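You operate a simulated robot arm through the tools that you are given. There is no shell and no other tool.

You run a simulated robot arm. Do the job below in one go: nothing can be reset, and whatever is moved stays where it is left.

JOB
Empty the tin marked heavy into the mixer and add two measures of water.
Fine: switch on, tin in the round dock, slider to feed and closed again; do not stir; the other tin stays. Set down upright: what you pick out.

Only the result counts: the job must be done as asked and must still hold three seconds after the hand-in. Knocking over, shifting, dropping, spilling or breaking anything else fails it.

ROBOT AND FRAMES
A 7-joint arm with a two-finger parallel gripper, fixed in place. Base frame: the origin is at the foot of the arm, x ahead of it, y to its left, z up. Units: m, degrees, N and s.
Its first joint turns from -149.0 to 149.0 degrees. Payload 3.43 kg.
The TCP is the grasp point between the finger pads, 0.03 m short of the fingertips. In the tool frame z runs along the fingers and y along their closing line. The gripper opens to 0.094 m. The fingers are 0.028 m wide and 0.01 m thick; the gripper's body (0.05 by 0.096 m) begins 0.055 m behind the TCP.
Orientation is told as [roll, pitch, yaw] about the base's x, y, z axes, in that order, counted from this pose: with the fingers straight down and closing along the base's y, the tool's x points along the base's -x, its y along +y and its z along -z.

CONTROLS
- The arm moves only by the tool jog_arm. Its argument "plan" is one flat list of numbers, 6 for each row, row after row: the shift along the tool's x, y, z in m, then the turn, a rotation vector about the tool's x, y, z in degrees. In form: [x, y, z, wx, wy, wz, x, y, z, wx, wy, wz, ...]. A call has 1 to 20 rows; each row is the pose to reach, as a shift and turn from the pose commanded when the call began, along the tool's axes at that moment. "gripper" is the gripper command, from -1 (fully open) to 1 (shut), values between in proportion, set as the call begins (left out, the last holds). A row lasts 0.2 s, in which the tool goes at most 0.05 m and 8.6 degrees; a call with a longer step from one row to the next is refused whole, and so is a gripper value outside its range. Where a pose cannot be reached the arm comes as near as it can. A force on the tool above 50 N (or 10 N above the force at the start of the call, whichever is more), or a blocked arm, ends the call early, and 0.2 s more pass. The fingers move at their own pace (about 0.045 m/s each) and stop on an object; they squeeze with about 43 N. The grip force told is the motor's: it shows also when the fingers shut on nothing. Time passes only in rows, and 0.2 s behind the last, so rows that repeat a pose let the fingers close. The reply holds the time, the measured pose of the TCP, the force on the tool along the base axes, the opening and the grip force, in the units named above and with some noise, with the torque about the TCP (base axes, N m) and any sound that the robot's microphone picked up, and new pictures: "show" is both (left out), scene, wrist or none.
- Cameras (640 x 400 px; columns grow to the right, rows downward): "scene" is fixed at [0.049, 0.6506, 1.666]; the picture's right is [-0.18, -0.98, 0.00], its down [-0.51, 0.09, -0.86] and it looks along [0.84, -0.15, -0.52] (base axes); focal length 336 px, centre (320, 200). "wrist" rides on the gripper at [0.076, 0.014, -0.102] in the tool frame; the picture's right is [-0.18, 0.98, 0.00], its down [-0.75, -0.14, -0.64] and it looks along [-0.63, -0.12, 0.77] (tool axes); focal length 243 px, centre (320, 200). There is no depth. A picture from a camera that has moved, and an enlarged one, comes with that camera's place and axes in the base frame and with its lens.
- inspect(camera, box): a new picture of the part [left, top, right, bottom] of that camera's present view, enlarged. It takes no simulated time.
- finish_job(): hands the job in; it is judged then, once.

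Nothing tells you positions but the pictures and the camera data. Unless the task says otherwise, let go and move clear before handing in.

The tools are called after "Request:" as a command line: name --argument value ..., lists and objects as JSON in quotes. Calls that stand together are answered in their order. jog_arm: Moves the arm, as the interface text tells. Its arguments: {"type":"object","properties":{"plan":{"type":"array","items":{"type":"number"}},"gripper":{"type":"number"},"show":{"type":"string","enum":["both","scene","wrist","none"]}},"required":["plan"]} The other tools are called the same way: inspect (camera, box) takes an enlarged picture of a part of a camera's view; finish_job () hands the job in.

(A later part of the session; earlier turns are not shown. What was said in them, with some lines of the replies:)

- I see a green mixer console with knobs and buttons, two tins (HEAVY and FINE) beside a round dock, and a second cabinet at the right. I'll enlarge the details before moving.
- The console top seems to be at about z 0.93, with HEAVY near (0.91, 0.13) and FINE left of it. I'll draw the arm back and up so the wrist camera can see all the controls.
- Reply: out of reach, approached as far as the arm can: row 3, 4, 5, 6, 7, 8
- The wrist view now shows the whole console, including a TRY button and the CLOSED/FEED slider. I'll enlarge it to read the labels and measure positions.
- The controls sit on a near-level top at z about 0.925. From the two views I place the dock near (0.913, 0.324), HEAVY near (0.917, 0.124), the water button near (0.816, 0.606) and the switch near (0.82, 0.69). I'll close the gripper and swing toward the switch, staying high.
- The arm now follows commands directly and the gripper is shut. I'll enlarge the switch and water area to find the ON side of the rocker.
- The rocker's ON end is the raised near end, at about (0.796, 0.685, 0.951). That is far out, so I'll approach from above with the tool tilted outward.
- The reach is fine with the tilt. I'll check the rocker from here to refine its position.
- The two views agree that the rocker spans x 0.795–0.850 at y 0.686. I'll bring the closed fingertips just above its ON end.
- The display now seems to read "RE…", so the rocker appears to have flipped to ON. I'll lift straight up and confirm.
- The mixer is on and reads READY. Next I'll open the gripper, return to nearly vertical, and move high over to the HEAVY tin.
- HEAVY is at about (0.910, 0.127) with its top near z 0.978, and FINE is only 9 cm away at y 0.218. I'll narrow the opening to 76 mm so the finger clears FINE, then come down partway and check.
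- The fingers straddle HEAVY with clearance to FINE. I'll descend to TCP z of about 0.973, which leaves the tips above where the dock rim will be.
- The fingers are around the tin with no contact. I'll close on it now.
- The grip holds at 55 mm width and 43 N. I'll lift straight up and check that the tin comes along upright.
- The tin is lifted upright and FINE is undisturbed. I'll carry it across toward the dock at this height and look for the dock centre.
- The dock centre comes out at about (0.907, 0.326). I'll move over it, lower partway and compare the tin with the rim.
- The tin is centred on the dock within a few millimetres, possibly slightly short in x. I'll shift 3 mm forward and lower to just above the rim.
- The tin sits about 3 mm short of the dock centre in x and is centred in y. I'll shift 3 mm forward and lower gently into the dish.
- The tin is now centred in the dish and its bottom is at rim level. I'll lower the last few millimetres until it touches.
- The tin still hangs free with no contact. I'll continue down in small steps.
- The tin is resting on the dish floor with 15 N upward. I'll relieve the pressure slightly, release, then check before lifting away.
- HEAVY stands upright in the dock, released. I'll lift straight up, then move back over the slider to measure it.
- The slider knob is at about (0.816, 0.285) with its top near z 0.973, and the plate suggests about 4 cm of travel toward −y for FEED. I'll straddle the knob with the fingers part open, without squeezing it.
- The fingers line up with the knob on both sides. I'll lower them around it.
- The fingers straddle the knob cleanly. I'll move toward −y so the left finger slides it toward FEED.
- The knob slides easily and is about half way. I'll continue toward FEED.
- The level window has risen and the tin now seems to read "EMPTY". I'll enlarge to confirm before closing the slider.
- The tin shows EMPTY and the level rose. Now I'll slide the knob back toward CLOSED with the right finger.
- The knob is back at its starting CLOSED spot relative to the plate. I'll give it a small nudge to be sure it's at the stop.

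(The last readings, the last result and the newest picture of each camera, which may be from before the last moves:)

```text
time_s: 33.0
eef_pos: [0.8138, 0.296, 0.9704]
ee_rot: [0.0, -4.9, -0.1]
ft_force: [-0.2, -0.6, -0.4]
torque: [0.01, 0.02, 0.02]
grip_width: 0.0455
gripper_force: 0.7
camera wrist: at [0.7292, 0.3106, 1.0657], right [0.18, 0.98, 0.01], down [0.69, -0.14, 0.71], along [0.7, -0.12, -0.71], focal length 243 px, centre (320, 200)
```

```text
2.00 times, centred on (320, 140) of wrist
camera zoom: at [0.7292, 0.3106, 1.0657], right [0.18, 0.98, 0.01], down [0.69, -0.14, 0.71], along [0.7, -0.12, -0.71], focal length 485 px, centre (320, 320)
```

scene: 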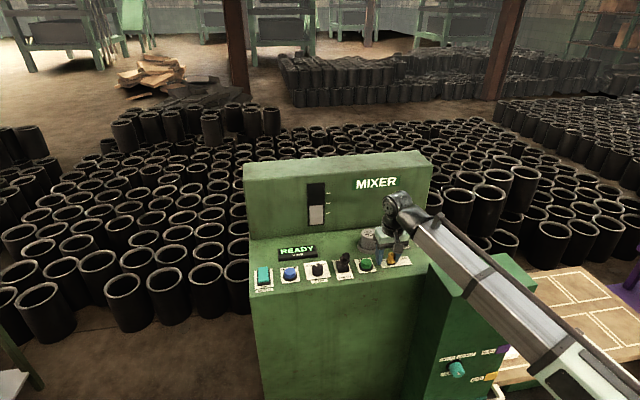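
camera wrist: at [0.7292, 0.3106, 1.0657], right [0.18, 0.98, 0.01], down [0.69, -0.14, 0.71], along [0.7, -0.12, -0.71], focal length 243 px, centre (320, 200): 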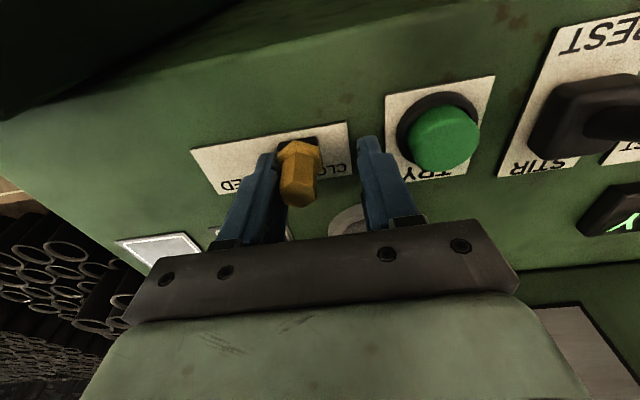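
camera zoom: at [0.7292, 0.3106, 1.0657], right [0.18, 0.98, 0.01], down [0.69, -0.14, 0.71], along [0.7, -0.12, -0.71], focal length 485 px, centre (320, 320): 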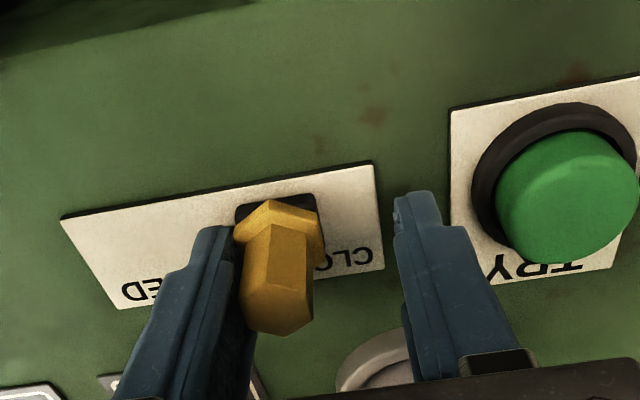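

The slider is against its CLOSED stop. I'll centre, lift clear of the knob, then close the fingers and swing over to the water button with a slight outward tilt.

Request:
jog_arm --plan '[0, -0.009, 0, 0, 0, 0, 0, -0.009, 0, 0, 0, 0, -0.0017, -0.009, -0.0199, 0, 0, 0, -0.0035, -0.009, -0.0398, 0, 0, 0, -0.0061, -0.009, -0.0697, 0, 0, 0, -0.0079, -0.009, -0.0897, 0, 0, 0]' --show "none"

Request:
jog_arm --plan '[0.0017, 0.038, -0.0001, -1.5, -1.12, -0.12, 0.0035, 0.077, -0.0003, -2.99, -2.24, -0.24, 0.0052, 0.1155, -0.0005, -4.49, -3.36, -0.35, 0.007, 0.154, -0.0006, -5.99, -4.48, -0.47, 0.0087, 0.1925, -0.0008, -7.48, -5.6, -0.59, 0.0104, 0.231, -0.0009, -8.98, -6.72, -0.71, 0.0122, 0.2695, -0.0011, -10.47, -7.84, -0.82, 0.0139, 0.308, -0.0012, -11.97, -8.96, -0.94, 0.0139, 0.308, -0.0012, -11.97, -8.96, -0.94]' --gripper 1

Request:
inspect --camera "wrist" --box '[200, 40, 460, 230]'

Request:
inspect --camera "scene" --box '[240, 150, 440, 290]'

```text
time_s: 34.4
eef_pos: [0.8142, 0.2852, 1.06]
ee_rot: [0.0, -4.9, 0.0]
ft_force: [0.8, -0.1, 0.3]
torque: [0.0, -0.03, 0.05]
grip_width: 0.0454
gripper_force: 0.1
```

```text
time_s: 36.4
eef_pos: [0.7994, 0.5957, 1.0607]
ee_rot: [12.0, -14.0, 0.0]
ft_force: [-0.6, 0.4, -0.3]
torque: [0.04, -0.03, -0.01]
grip_width: 0.0
gripper_force: 32.9
camera wrist: at [0.7009, 0.5893, 1.1427], right [0.13, 0.96, 0.24], down [0.59, -0.27, 0.76], along [0.8, 0.04, -0.6], focal length 243 px, centre (320, 200)
```

scene: 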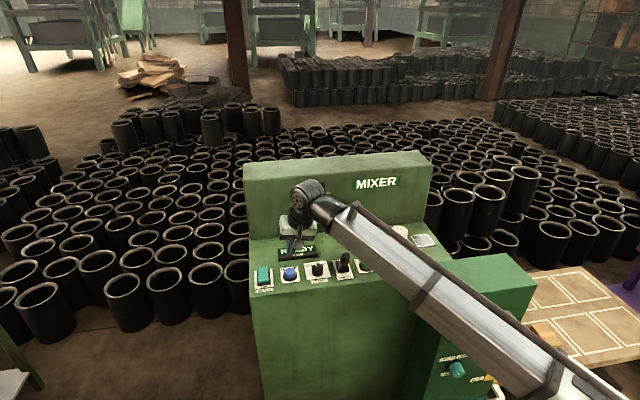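
wrist: 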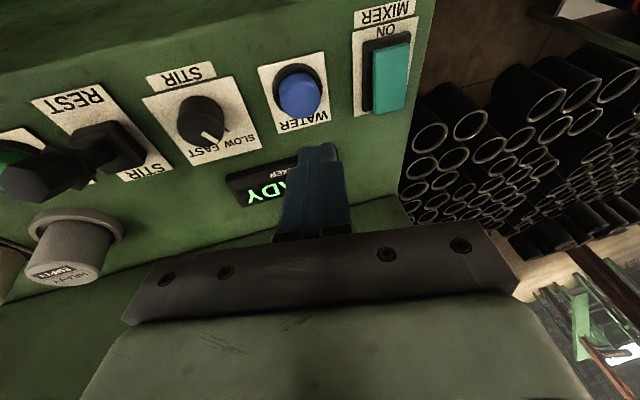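

```text
2.11 times, centred on (330, 135) of wrist
camera zoom: at [0.7009, 0.5893, 1.1427], right [0.13, 0.96, 0.24], down [0.59, -0.27, 0.76], along [0.8, 0.04, -0.6], focal length 511 px, centre (299, 337)
```

zoom: 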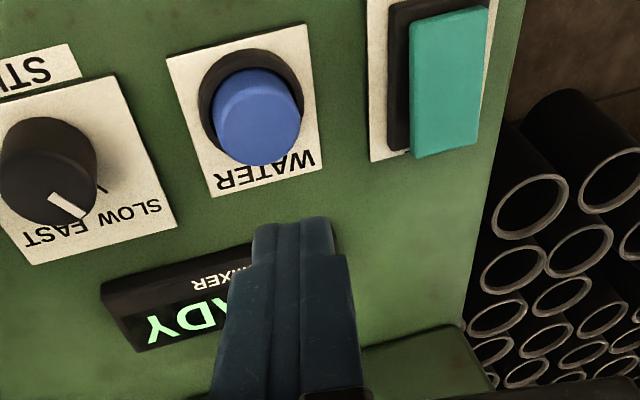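

```text
2.86 times, centred on (340, 220) of scene
camera zoom: at [0.049, 0.6506, 1.666], right [-0.18, -0.98, 0.0], down [-0.51, 0.09, -0.86], along [0.84, -0.15, -0.52], focal length 961 px, centre (263, 143)
```

zoom: 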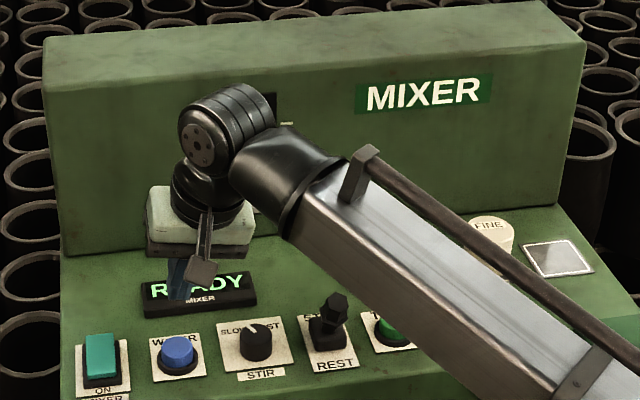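

The water button top is at about (0.813, 0.606, 0.951). I'll bring the closed fingertips just above it.

Request:
jog_arm --plan '[-0.004, 0.0019, 0.0255, 0, 0, 0, -0.0079, 0.0038, 0.051, 0, 0, 0, -0.0045, 0.001, 0.0643, 0, 0, 0, -0.0024, -0.0008, 0.0728, 0, 0, 0, -0.0024, -0.0008, 0.0728, 0, 0, 0]'

Request:
inspect --camera "wrist" --box '[200, 40, 460, 230]'

Request:
inspect --camera "scene" --box '[245, 220, 345, 295]'

```text
time_s: 37.6
eef_pos: [0.818, 0.6094, 0.9897]
ee_rot: [12.0, -14.0, 0.0]
ft_force: [-0.2, 0.7, -0.2]
torque: [-0.02, 0.0, 0.0]
grip_width: 0.0001
gripper_force: 33.5
camera wrist: at [0.7203, 0.6023, 1.0725], right [0.13, 0.96, 0.24], down [0.59, -0.27, 0.76], along [0.8, 0.04, -0.6], focal length 243 px, centre (320, 200)
```

scene: 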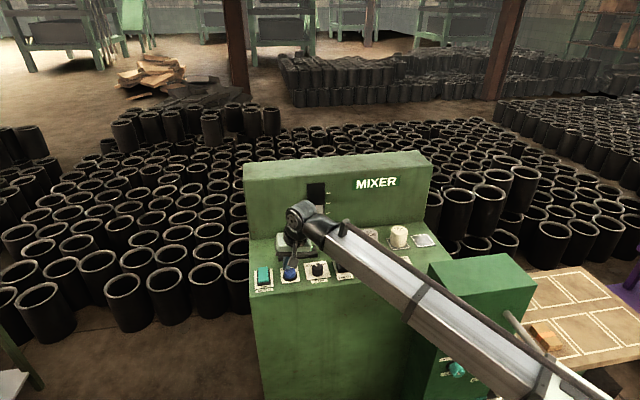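
wrist: 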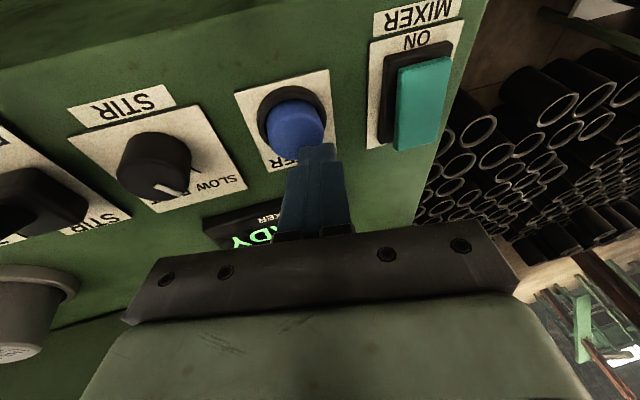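

```text
2.11 times, centred on (330, 135) of wrist
camera zoom: at [0.7203, 0.6023, 1.0725], right [0.13, 0.96, 0.24], down [0.59, -0.27, 0.76], along [0.8, 0.04, -0.6], focal length 511 px, centre (299, 337)
```

zoom: 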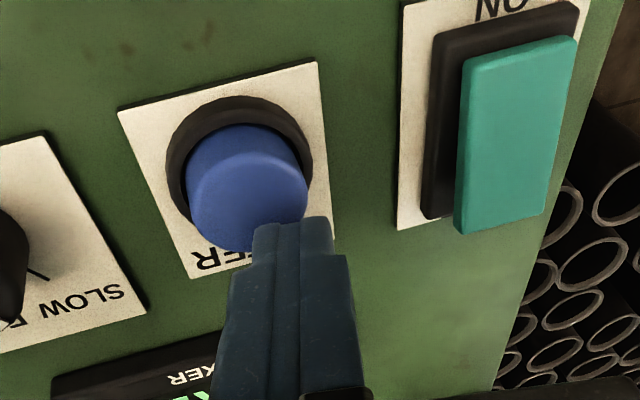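

```text
5.33 times, centred on (295, 258) of scene
camera zoom: at [0.049, 0.6506, 1.666], right [-0.18, -0.98, 0.0], down [-0.51, 0.09, -0.86], along [0.84, -0.15, -0.52], focal length 1794 px, centre (453, -107)
```

zoom: 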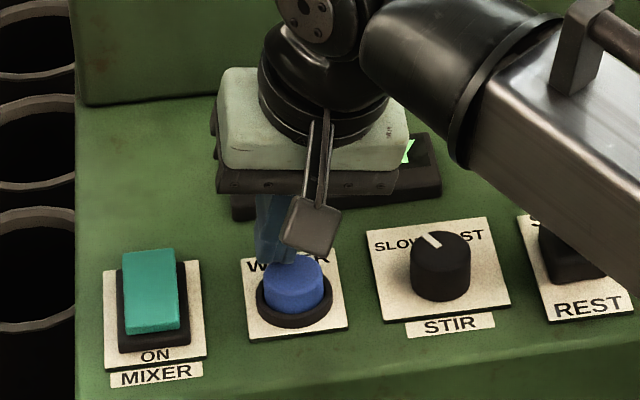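

The fingertip is about 6 mm too far out and left over the button. I'll shift it back toward the button centre and ease down.

Request:
jog_arm --plan '[0.0058, -0.0056, -0.0026, 0, 0, 0, 0.0063, -0.006, -0.0007, 0, 0, 0, 0.0068, -0.0064, 0.0012, 0, 0, 0, 0.0068, -0.0064, 0.0012, 0, 0, 0]'

Request:
inspect --camera "wrist" --box '[200, 40, 460, 230]'

Request:
inspect --camera "scene" --box '[265, 245, 325, 290]'

```text
time_s: 38.6
eef_pos: [0.8117, 0.6038, 0.9868]
ee_rot: [12.0, -13.9, 0.1]
ft_force: [0.4, 1.6, 1.4]
torque: [0.04, 0.0, 0.01]
grip_width: 0.0
gripper_force: 33.2
heard: click
camera wrist: at [0.7142, 0.5956, 1.0688], right [0.13, 0.96, 0.24], down [0.59, -0.27, 0.76], along [0.8, 0.04, -0.6], focal length 243 px, centre (320, 200)
```

scene: 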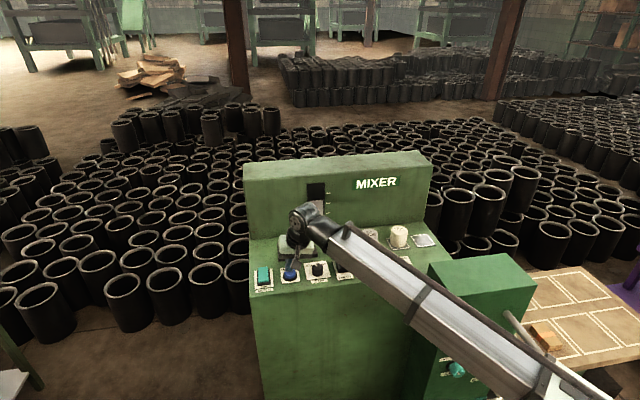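
wrist: 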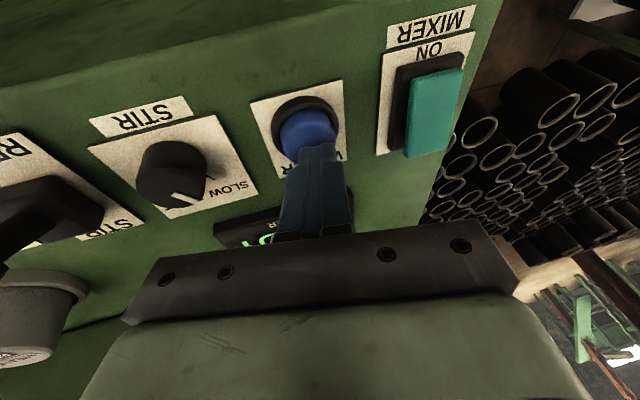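

```text
2.11 times, centred on (330, 135) of wrist
camera zoom: at [0.7142, 0.5956, 1.0688], right [0.13, 0.96, 0.24], down [0.59, -0.27, 0.76], along [0.8, 0.04, -0.6], focal length 511 px, centre (299, 337)
```

zoom: 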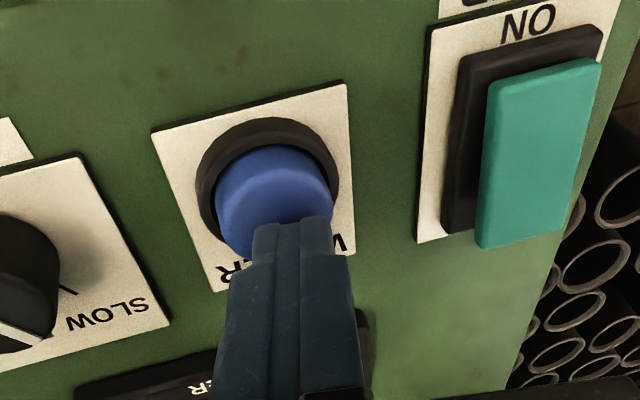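

```text
8.89 times, centred on (295, 268) of scene
camera zoom: at [0.049, 0.6506, 1.666], right [-0.18, -0.98, 0.0], down [-0.51, 0.09, -0.86], along [0.84, -0.15, -0.52], focal length 2990 px, centre (542, -400)
```

zoom: 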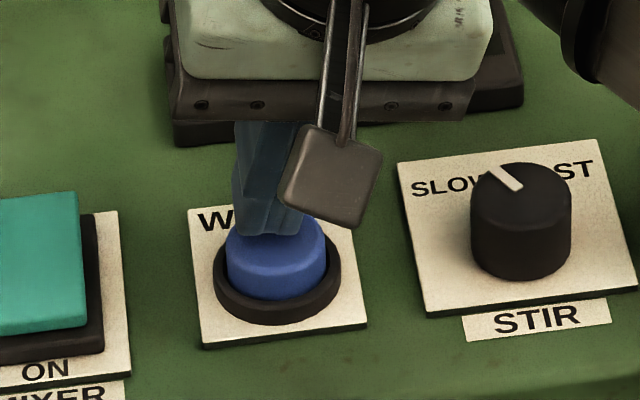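

I heard one click, so the button has been pressed once. I'll lift clear and check the level before the second press.

Request:
jog_arm --plan '[-0.0073, 0.0061, -0.0285, 0, 0, 0, -0.0145, 0.0121, -0.0569, 0, 0, 0, -0.0145, 0.0121, -0.0569, 0, 0, 0]'

Request:
inspect --camera "scene" --box '[240, 150, 440, 290]'

Request:
inspect --camera "wrist" --box '[200, 40, 460, 230]'

```text
time_s: 39.4
eef_pos: [0.8119, 0.604, 1.0478]
ee_rot: [11.9, -14.1, 0.1]
ft_force: [0.0, 1.0, 0.7]
torque: [-0.02, -0.04, -0.03]
grip_width: 0.0
gripper_force: 32.7
camera wrist: at [0.715, 0.5973, 1.1301], right [0.13, 0.96, 0.24], down [0.59, -0.27, 0.76], along [0.8, 0.04, -0.6], focal length 243 px, centre (320, 200)
```

scene: 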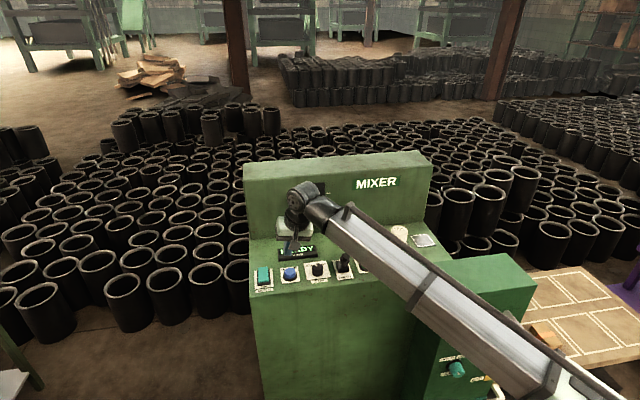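
wrist: 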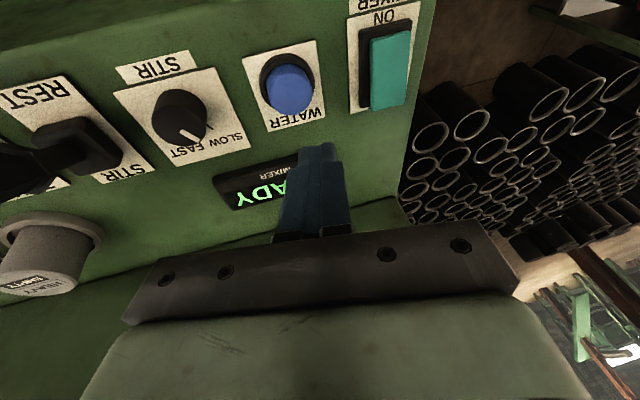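

```text
2.86 times, centred on (340, 220) of scene
camera zoom: at [0.049, 0.6506, 1.666], right [-0.18, -0.98, 0.0], down [-0.51, 0.09, -0.86], along [0.84, -0.15, -0.52], focal length 961 px, centre (263, 143)
```

zoom: 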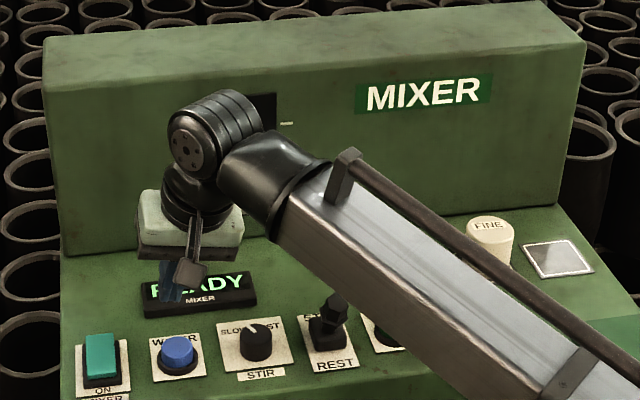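

```text
2.11 times, centred on (330, 135) of wrist
camera zoom: at [0.715, 0.5973, 1.1301], right [0.13, 0.96, 0.24], down [0.59, -0.27, 0.76], along [0.8, 0.04, -0.6], focal length 511 px, centre (299, 337)
```

zoom: 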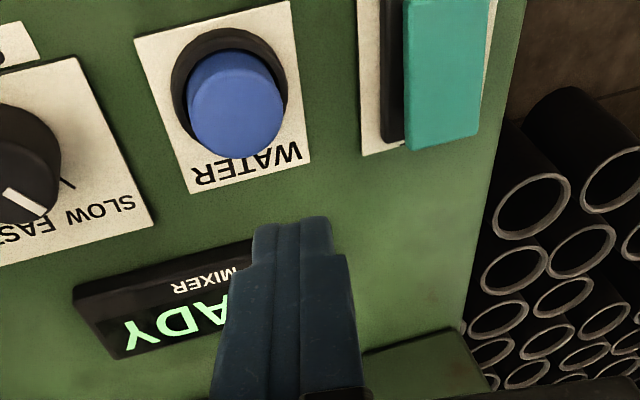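

The wrist hides the level window. I'll pull back toward the base to see how much the level rose.

Request:
jog_arm --plan '[0.0388, 0.002, -0.0095, 0, 0, 0, 0.0776, 0.004, -0.0189, 0, 0, 0, 0.1164, 0.006, -0.0284, 0, 0, 0, 0.1164, 0.006, -0.0284, 0, 0, 0]'

Request:
inspect --camera "scene" --box '[240, 150, 440, 290]'

Request:
inspect --camera "scene" --box '[280, 170, 350, 230]'

```text
time_s: 40.4
eef_pos: [0.6947, 0.6026, 1.0451]
ee_rot: [11.9, -13.9, 0.0]
ft_force: [-0.1, -0.8, -0.5]
torque: [-0.03, 0.03, -0.02]
grip_width: 0.0
gripper_force: 32.6
camera wrist: at [0.5941, 0.5956, 1.1277], right [0.13, 0.96, 0.24], down [0.59, -0.27, 0.76], along [0.8, 0.04, -0.6], focal length 243 px, centre (320, 200)
```

scene: 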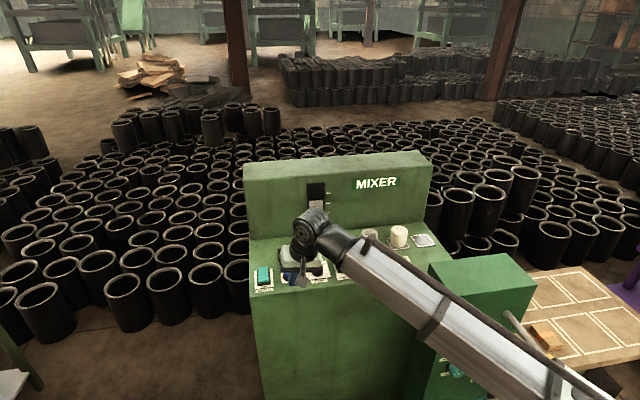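
wrist: 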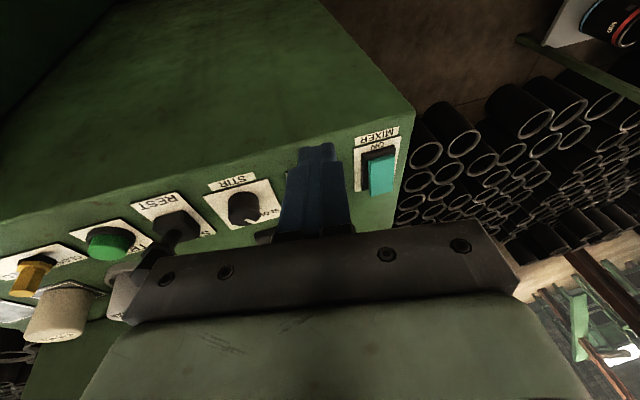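

```text
2.86 times, centred on (340, 220) of scene
camera zoom: at [0.049, 0.6506, 1.666], right [-0.18, -0.98, 0.0], down [-0.51, 0.09, -0.86], along [0.84, -0.15, -0.52], focal length 961 px, centre (263, 143)
```

zoom: 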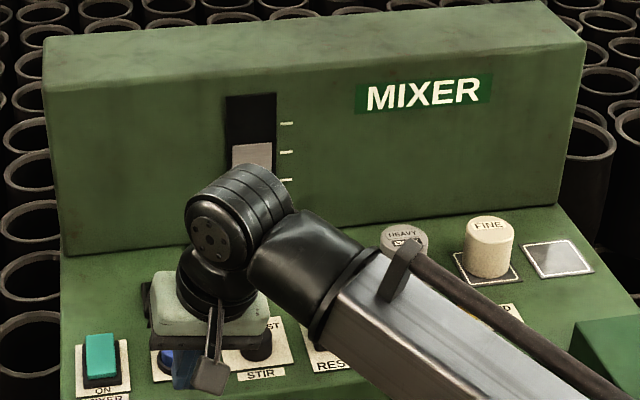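

```text
6.67 times, centred on (315, 200) of scene
camera zoom: at [0.049, 0.6506, 1.666], right [-0.18, -0.98, 0.0], down [-0.51, 0.09, -0.86], along [0.84, -0.15, -0.52], focal length 2243 px, centre (353, 200)
```

zoom: 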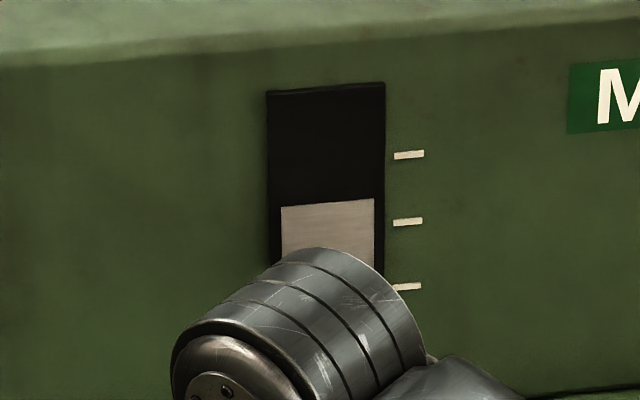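

One press raised the level by one step, so one measure is in. I'll go back and press the button a second time the same way.

Request:
jog_arm --plan '[-0.0388, -0.002, 0.0095, 0, 0, 0, -0.0776, -0.004, 0.0189, 0, 0, 0, -0.1164, -0.006, 0.0284, 0, 0, 0, -0.1164, -0.006, 0.0284, 0, 0, 0, -0.1092, -0.0121, 0.0569, 0, 0, 0, -0.1034, -0.0169, 0.0795, 0, 0, 0]'

Request:
inspect --camera "wrist" --box '[200, 40, 460, 230]'

```text
time_s: 41.8
eef_pos: [0.8108, 0.6028, 0.9937]
ee_rot: [11.9, -14.1, 0.0]
ft_force: [-0.2, 0.3, -0.9]
torque: [0.02, -0.01, 0.01]
grip_width: 0.0
gripper_force: 32.8
camera wrist: at [0.7133, 0.5964, 1.0757], right [0.13, 0.96, 0.24], down [0.59, -0.27, 0.76], along [0.8, 0.04, -0.6], focal length 243 px, centre (320, 200)
```

scene: 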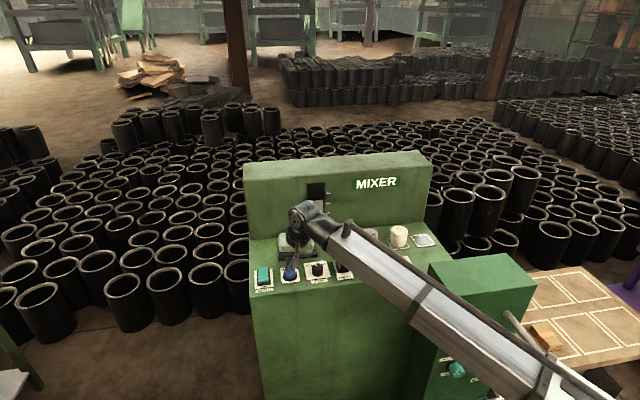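
wrist: 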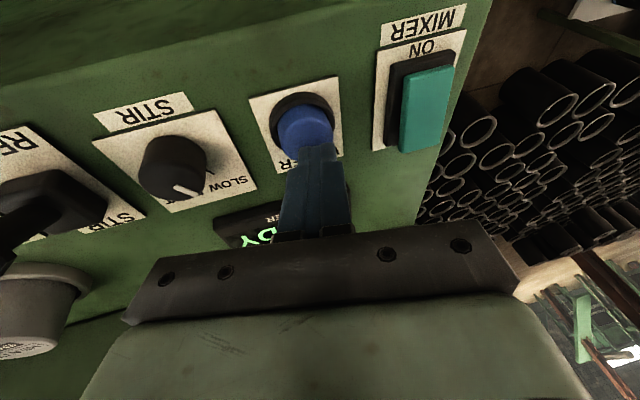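

```text
2.11 times, centred on (330, 135) of wrist
camera zoom: at [0.7133, 0.5964, 1.0757], right [0.13, 0.96, 0.24], down [0.59, -0.27, 0.76], along [0.8, 0.04, -0.6], focal length 511 px, centre (299, 337)
```

zoom: 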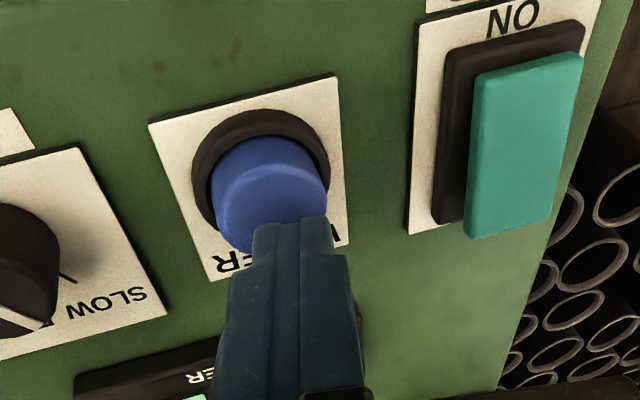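

I'm just above the button with no click yet. Now I'll press down the last few millimetres.

Request:
jog_arm --plan '[0.0008, -0.0007, 0.0031, 0, 0, 0, 0.0016, -0.0013, 0.0063, 0, 0, 0]' --show "scene"

```text
time_s: 42.4
eef_pos: [0.8118, 0.6027, 0.9871]
ee_rot: [11.9, -14.0, 0.0]
ft_force: [-0.8, 0.6, 1.6]
torque: [0.02, 0.01, -0.03]
grip_width: 0.0003
gripper_force: 32.9
heard: click
```

scene: 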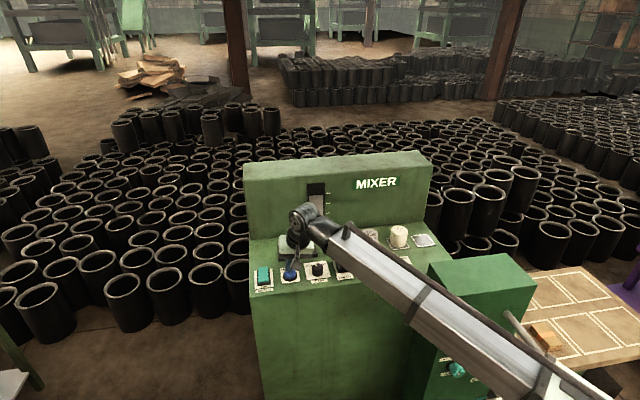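

That was the second click. I'll lift straight up and pull back clear of the console.

Request:
jog_arm --plan '[-0.0073, 0.0061, -0.0285, 0, 0, 0, -0.0145, 0.0121, -0.0569, 0, 0, 0, -0.0194, 0.0161, -0.0759, 0, 0, 0, 0.0194, 0.0181, -0.0854, 0, 0, 0, 0.0582, 0.0201, -0.0948, 0, 0, 0, 0.097, 0.0221, -0.1043, 0, 0, 0, 0.136, 0.024, -0.1138, 0, 0, 0, 0.136, 0.024, -0.1138, 0, 0, 0]'

Request:
inspect --camera "scene" --box '[240, 150, 440, 290]'

Request:
inspect --camera "scene" --box '[280, 170, 350, 230]'

```text
time_s: 44.2
eef_pos: [0.6526, 0.6015, 1.0667]
ee_rot: [11.9, -14.0, 0.0]
ft_force: [-0.2, 0.2, -0.2]
torque: [0.03, 0.03, -0.01]
grip_width: 0.0
gripper_force: 33.5
camera wrist: at [0.5541, 0.5938, 1.1489], right [0.13, 0.96, 0.24], down [0.59, -0.27, 0.76], along [0.8, 0.04, -0.6], focal length 243 px, centre (320, 200)
```

scene: 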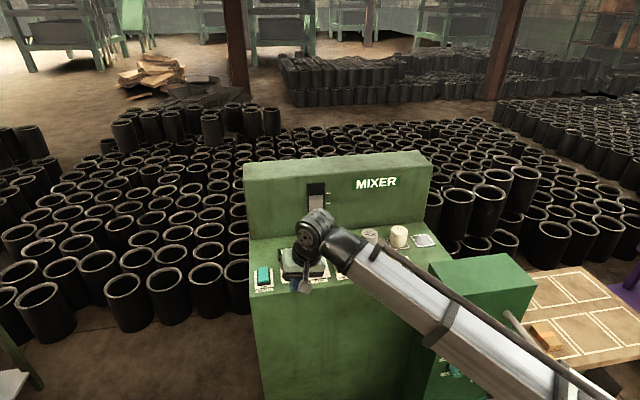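
wrist: 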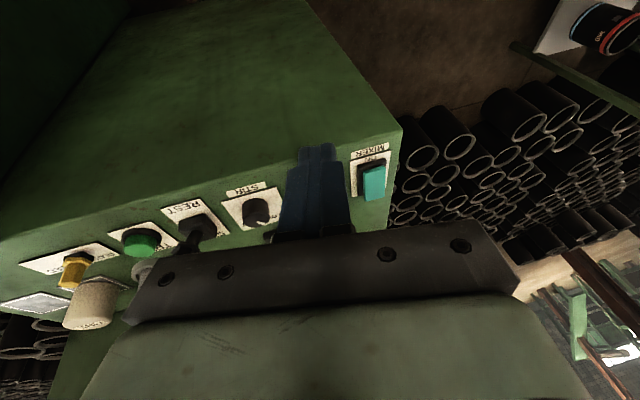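

```text
2.86 times, centred on (340, 220) of scene
camera zoom: at [0.049, 0.6506, 1.666], right [-0.18, -0.98, 0.0], down [-0.51, 0.09, -0.86], along [0.84, -0.15, -0.52], focal length 961 px, centre (263, 143)
```

zoom: 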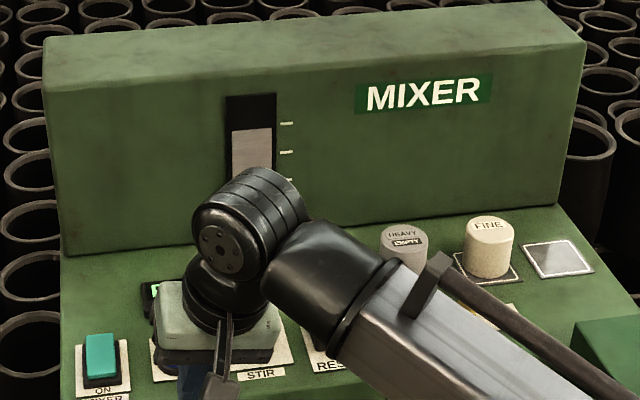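

```text
6.67 times, centred on (315, 200) of scene
camera zoom: at [0.049, 0.6506, 1.666], right [-0.18, -0.98, 0.0], down [-0.51, 0.09, -0.86], along [0.84, -0.15, -0.52], focal length 2243 px, centre (353, 200)
```

zoom: 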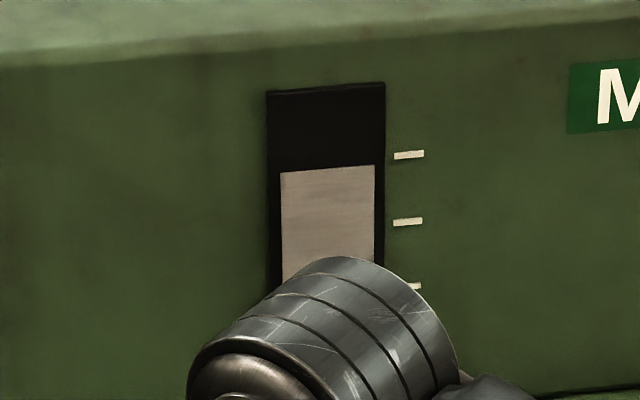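

The level rose by a second step. I'll move the arm to the right, high and clear, for an unobstructed final check.

Request:
jog_arm --plan '[-0.0011, -0.0391, -0.0128, 1.09, 0.8, 0.1, -0.0022, -0.0782, -0.0257, 2.18, 1.6, 0.2, -0.0033, -0.1173, -0.0385, 3.27, 2.4, 0.3, -0.0044, -0.1564, -0.0513, 4.36, 3.2, 0.35, -0.0055, -0.1955, -0.0641, 5.45, 4.0, 0.45, -0.0066, -0.2345, -0.077, 6.53, 4.8, 0.5, -0.0077, -0.2736, -0.0898, 7.62, 5.6, 0.6, -0.0088, -0.3127, -0.1026, 8.71, 6.4, 0.7, -0.0099, -0.3518, -0.1154, 9.8, 7.2, 0.75, -0.011, -0.3909, -0.1283, 10.9, 8.1, 0.85, -0.0121, -0.43, -0.1411, 11.97, 8.96, 0.94, -0.0121, -0.43, -0.1411, 11.97, 8.96, 0.94]'

Request:
inspect --camera "scene" --box '[240, 150, 440, 290]'

Request:
inspect --camera "scene" --box '[335, 215, 445, 285]'

Request:
inspect --camera "scene" --box '[245, 235, 355, 305]'

```text
time_s: 46.8
eef_pos: [0.6535, 0.1512, 1.1193]
ee_rot: [-0.1, -5.0, -0.1]
ft_force: [-0.3, -1.1, -0.4]
torque: [0.01, 0.0, -0.02]
grip_width: 0.0
gripper_force: 33.1
camera wrist: at [0.5688, 0.1655, 1.2137], right [0.18, 0.98, 0.01], down [0.7, -0.14, 0.71], along [0.7, -0.12, -0.71], focal length 243 px, centre (320, 200)
```

scene: 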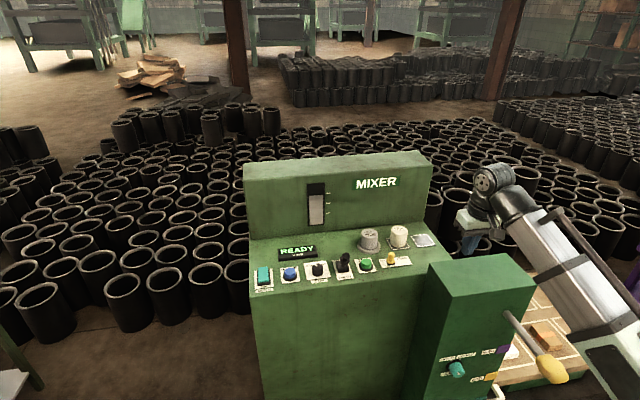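
wrist: 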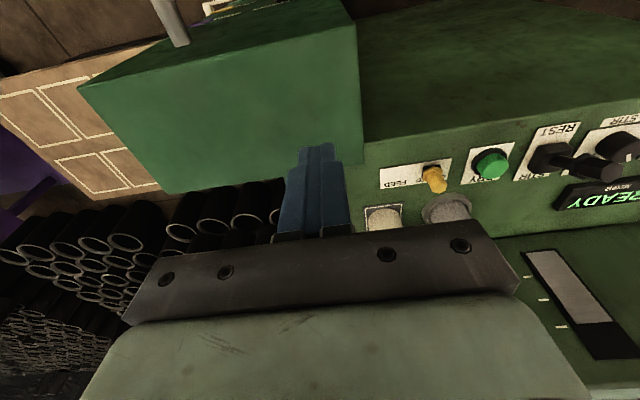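

```text
2.86 times, centred on (340, 220) of scene
camera zoom: at [0.049, 0.6506, 1.666], right [-0.18, -0.98, 0.0], down [-0.51, 0.09, -0.86], along [0.84, -0.15, -0.52], focal length 961 px, centre (263, 143)
```

zoom: 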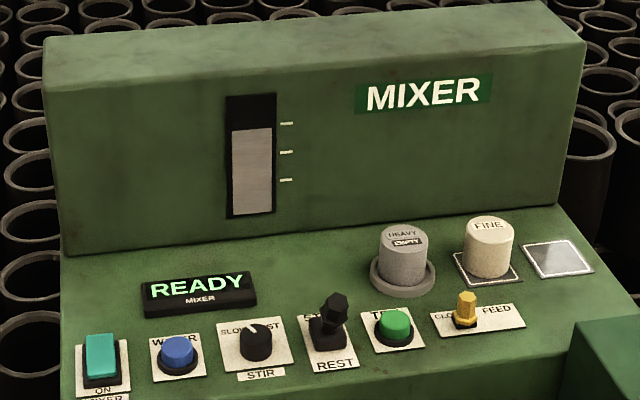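

```text
5.71 times, centred on (390, 250) of scene
camera zoom: at [0.049, 0.6506, 1.666], right [-0.18, -0.98, 0.0], down [-0.51, 0.09, -0.86], along [0.84, -0.15, -0.52], focal length 1922 px, centre (-80, -86)
```

zoom: 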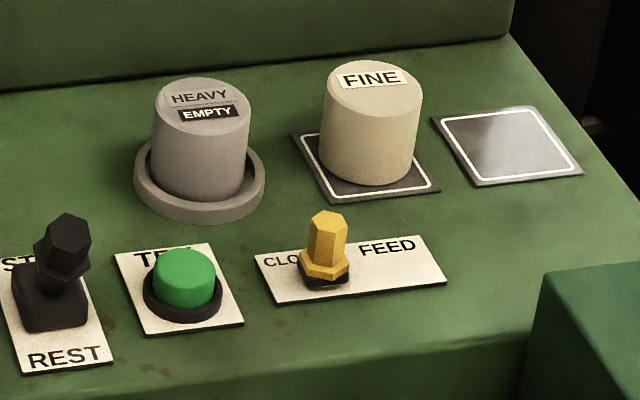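

```text
5.71 times, centred on (300, 270) of scene
camera zoom: at [0.049, 0.6506, 1.666], right [-0.18, -0.98, 0.0], down [-0.51, 0.09, -0.86], along [0.84, -0.15, -0.52], focal length 1922 px, centre (434, -200)
```

zoom: 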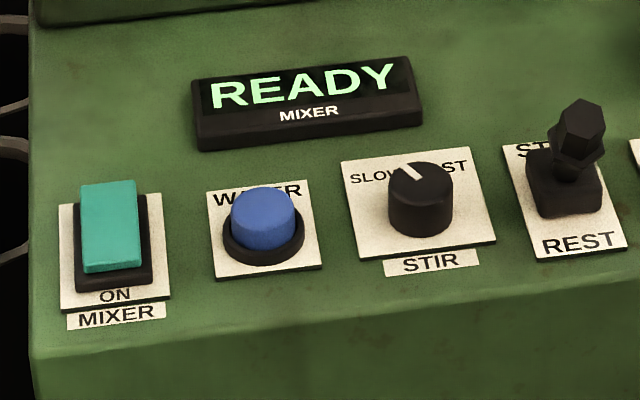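

The check looks right:
- **Mixer:** it is on and reads READY.
- **HEAVY:** it stands upright in the dock, marked EMPTY.
- **Slider:** it is back at CLOSED.
- **Level:** it rose one step for the tin and two for the water.
- **Untouched:** FINE and the stir controls are as they were.

The arm is clear, so I'll hand the job in.

Request:
finish_job

```text
The job is handed in.
```

I emptied the HEAVY tin into the mixer, added two measures of water, and handed the job in. The hand-in gave no verdict, so this is what the last pictures showed:

- **Mixer:** switched on, with the display reading READY.
- **HEAVY tin:** upright in the round dock and marked EMPTY. I left it there.
- **Slider:** moved to FEED until the tin showed EMPTY, then pushed back to its CLOSED stop.
- **Water:** two presses, one click each. The level window rose one step per press.
- **Left alone:** FINE is still on its mat, and the stir lever, speed knob and TRY button were not touched.

Nothing was knocked or spilled that I could see, and the arm was clear of the console when I handed in.
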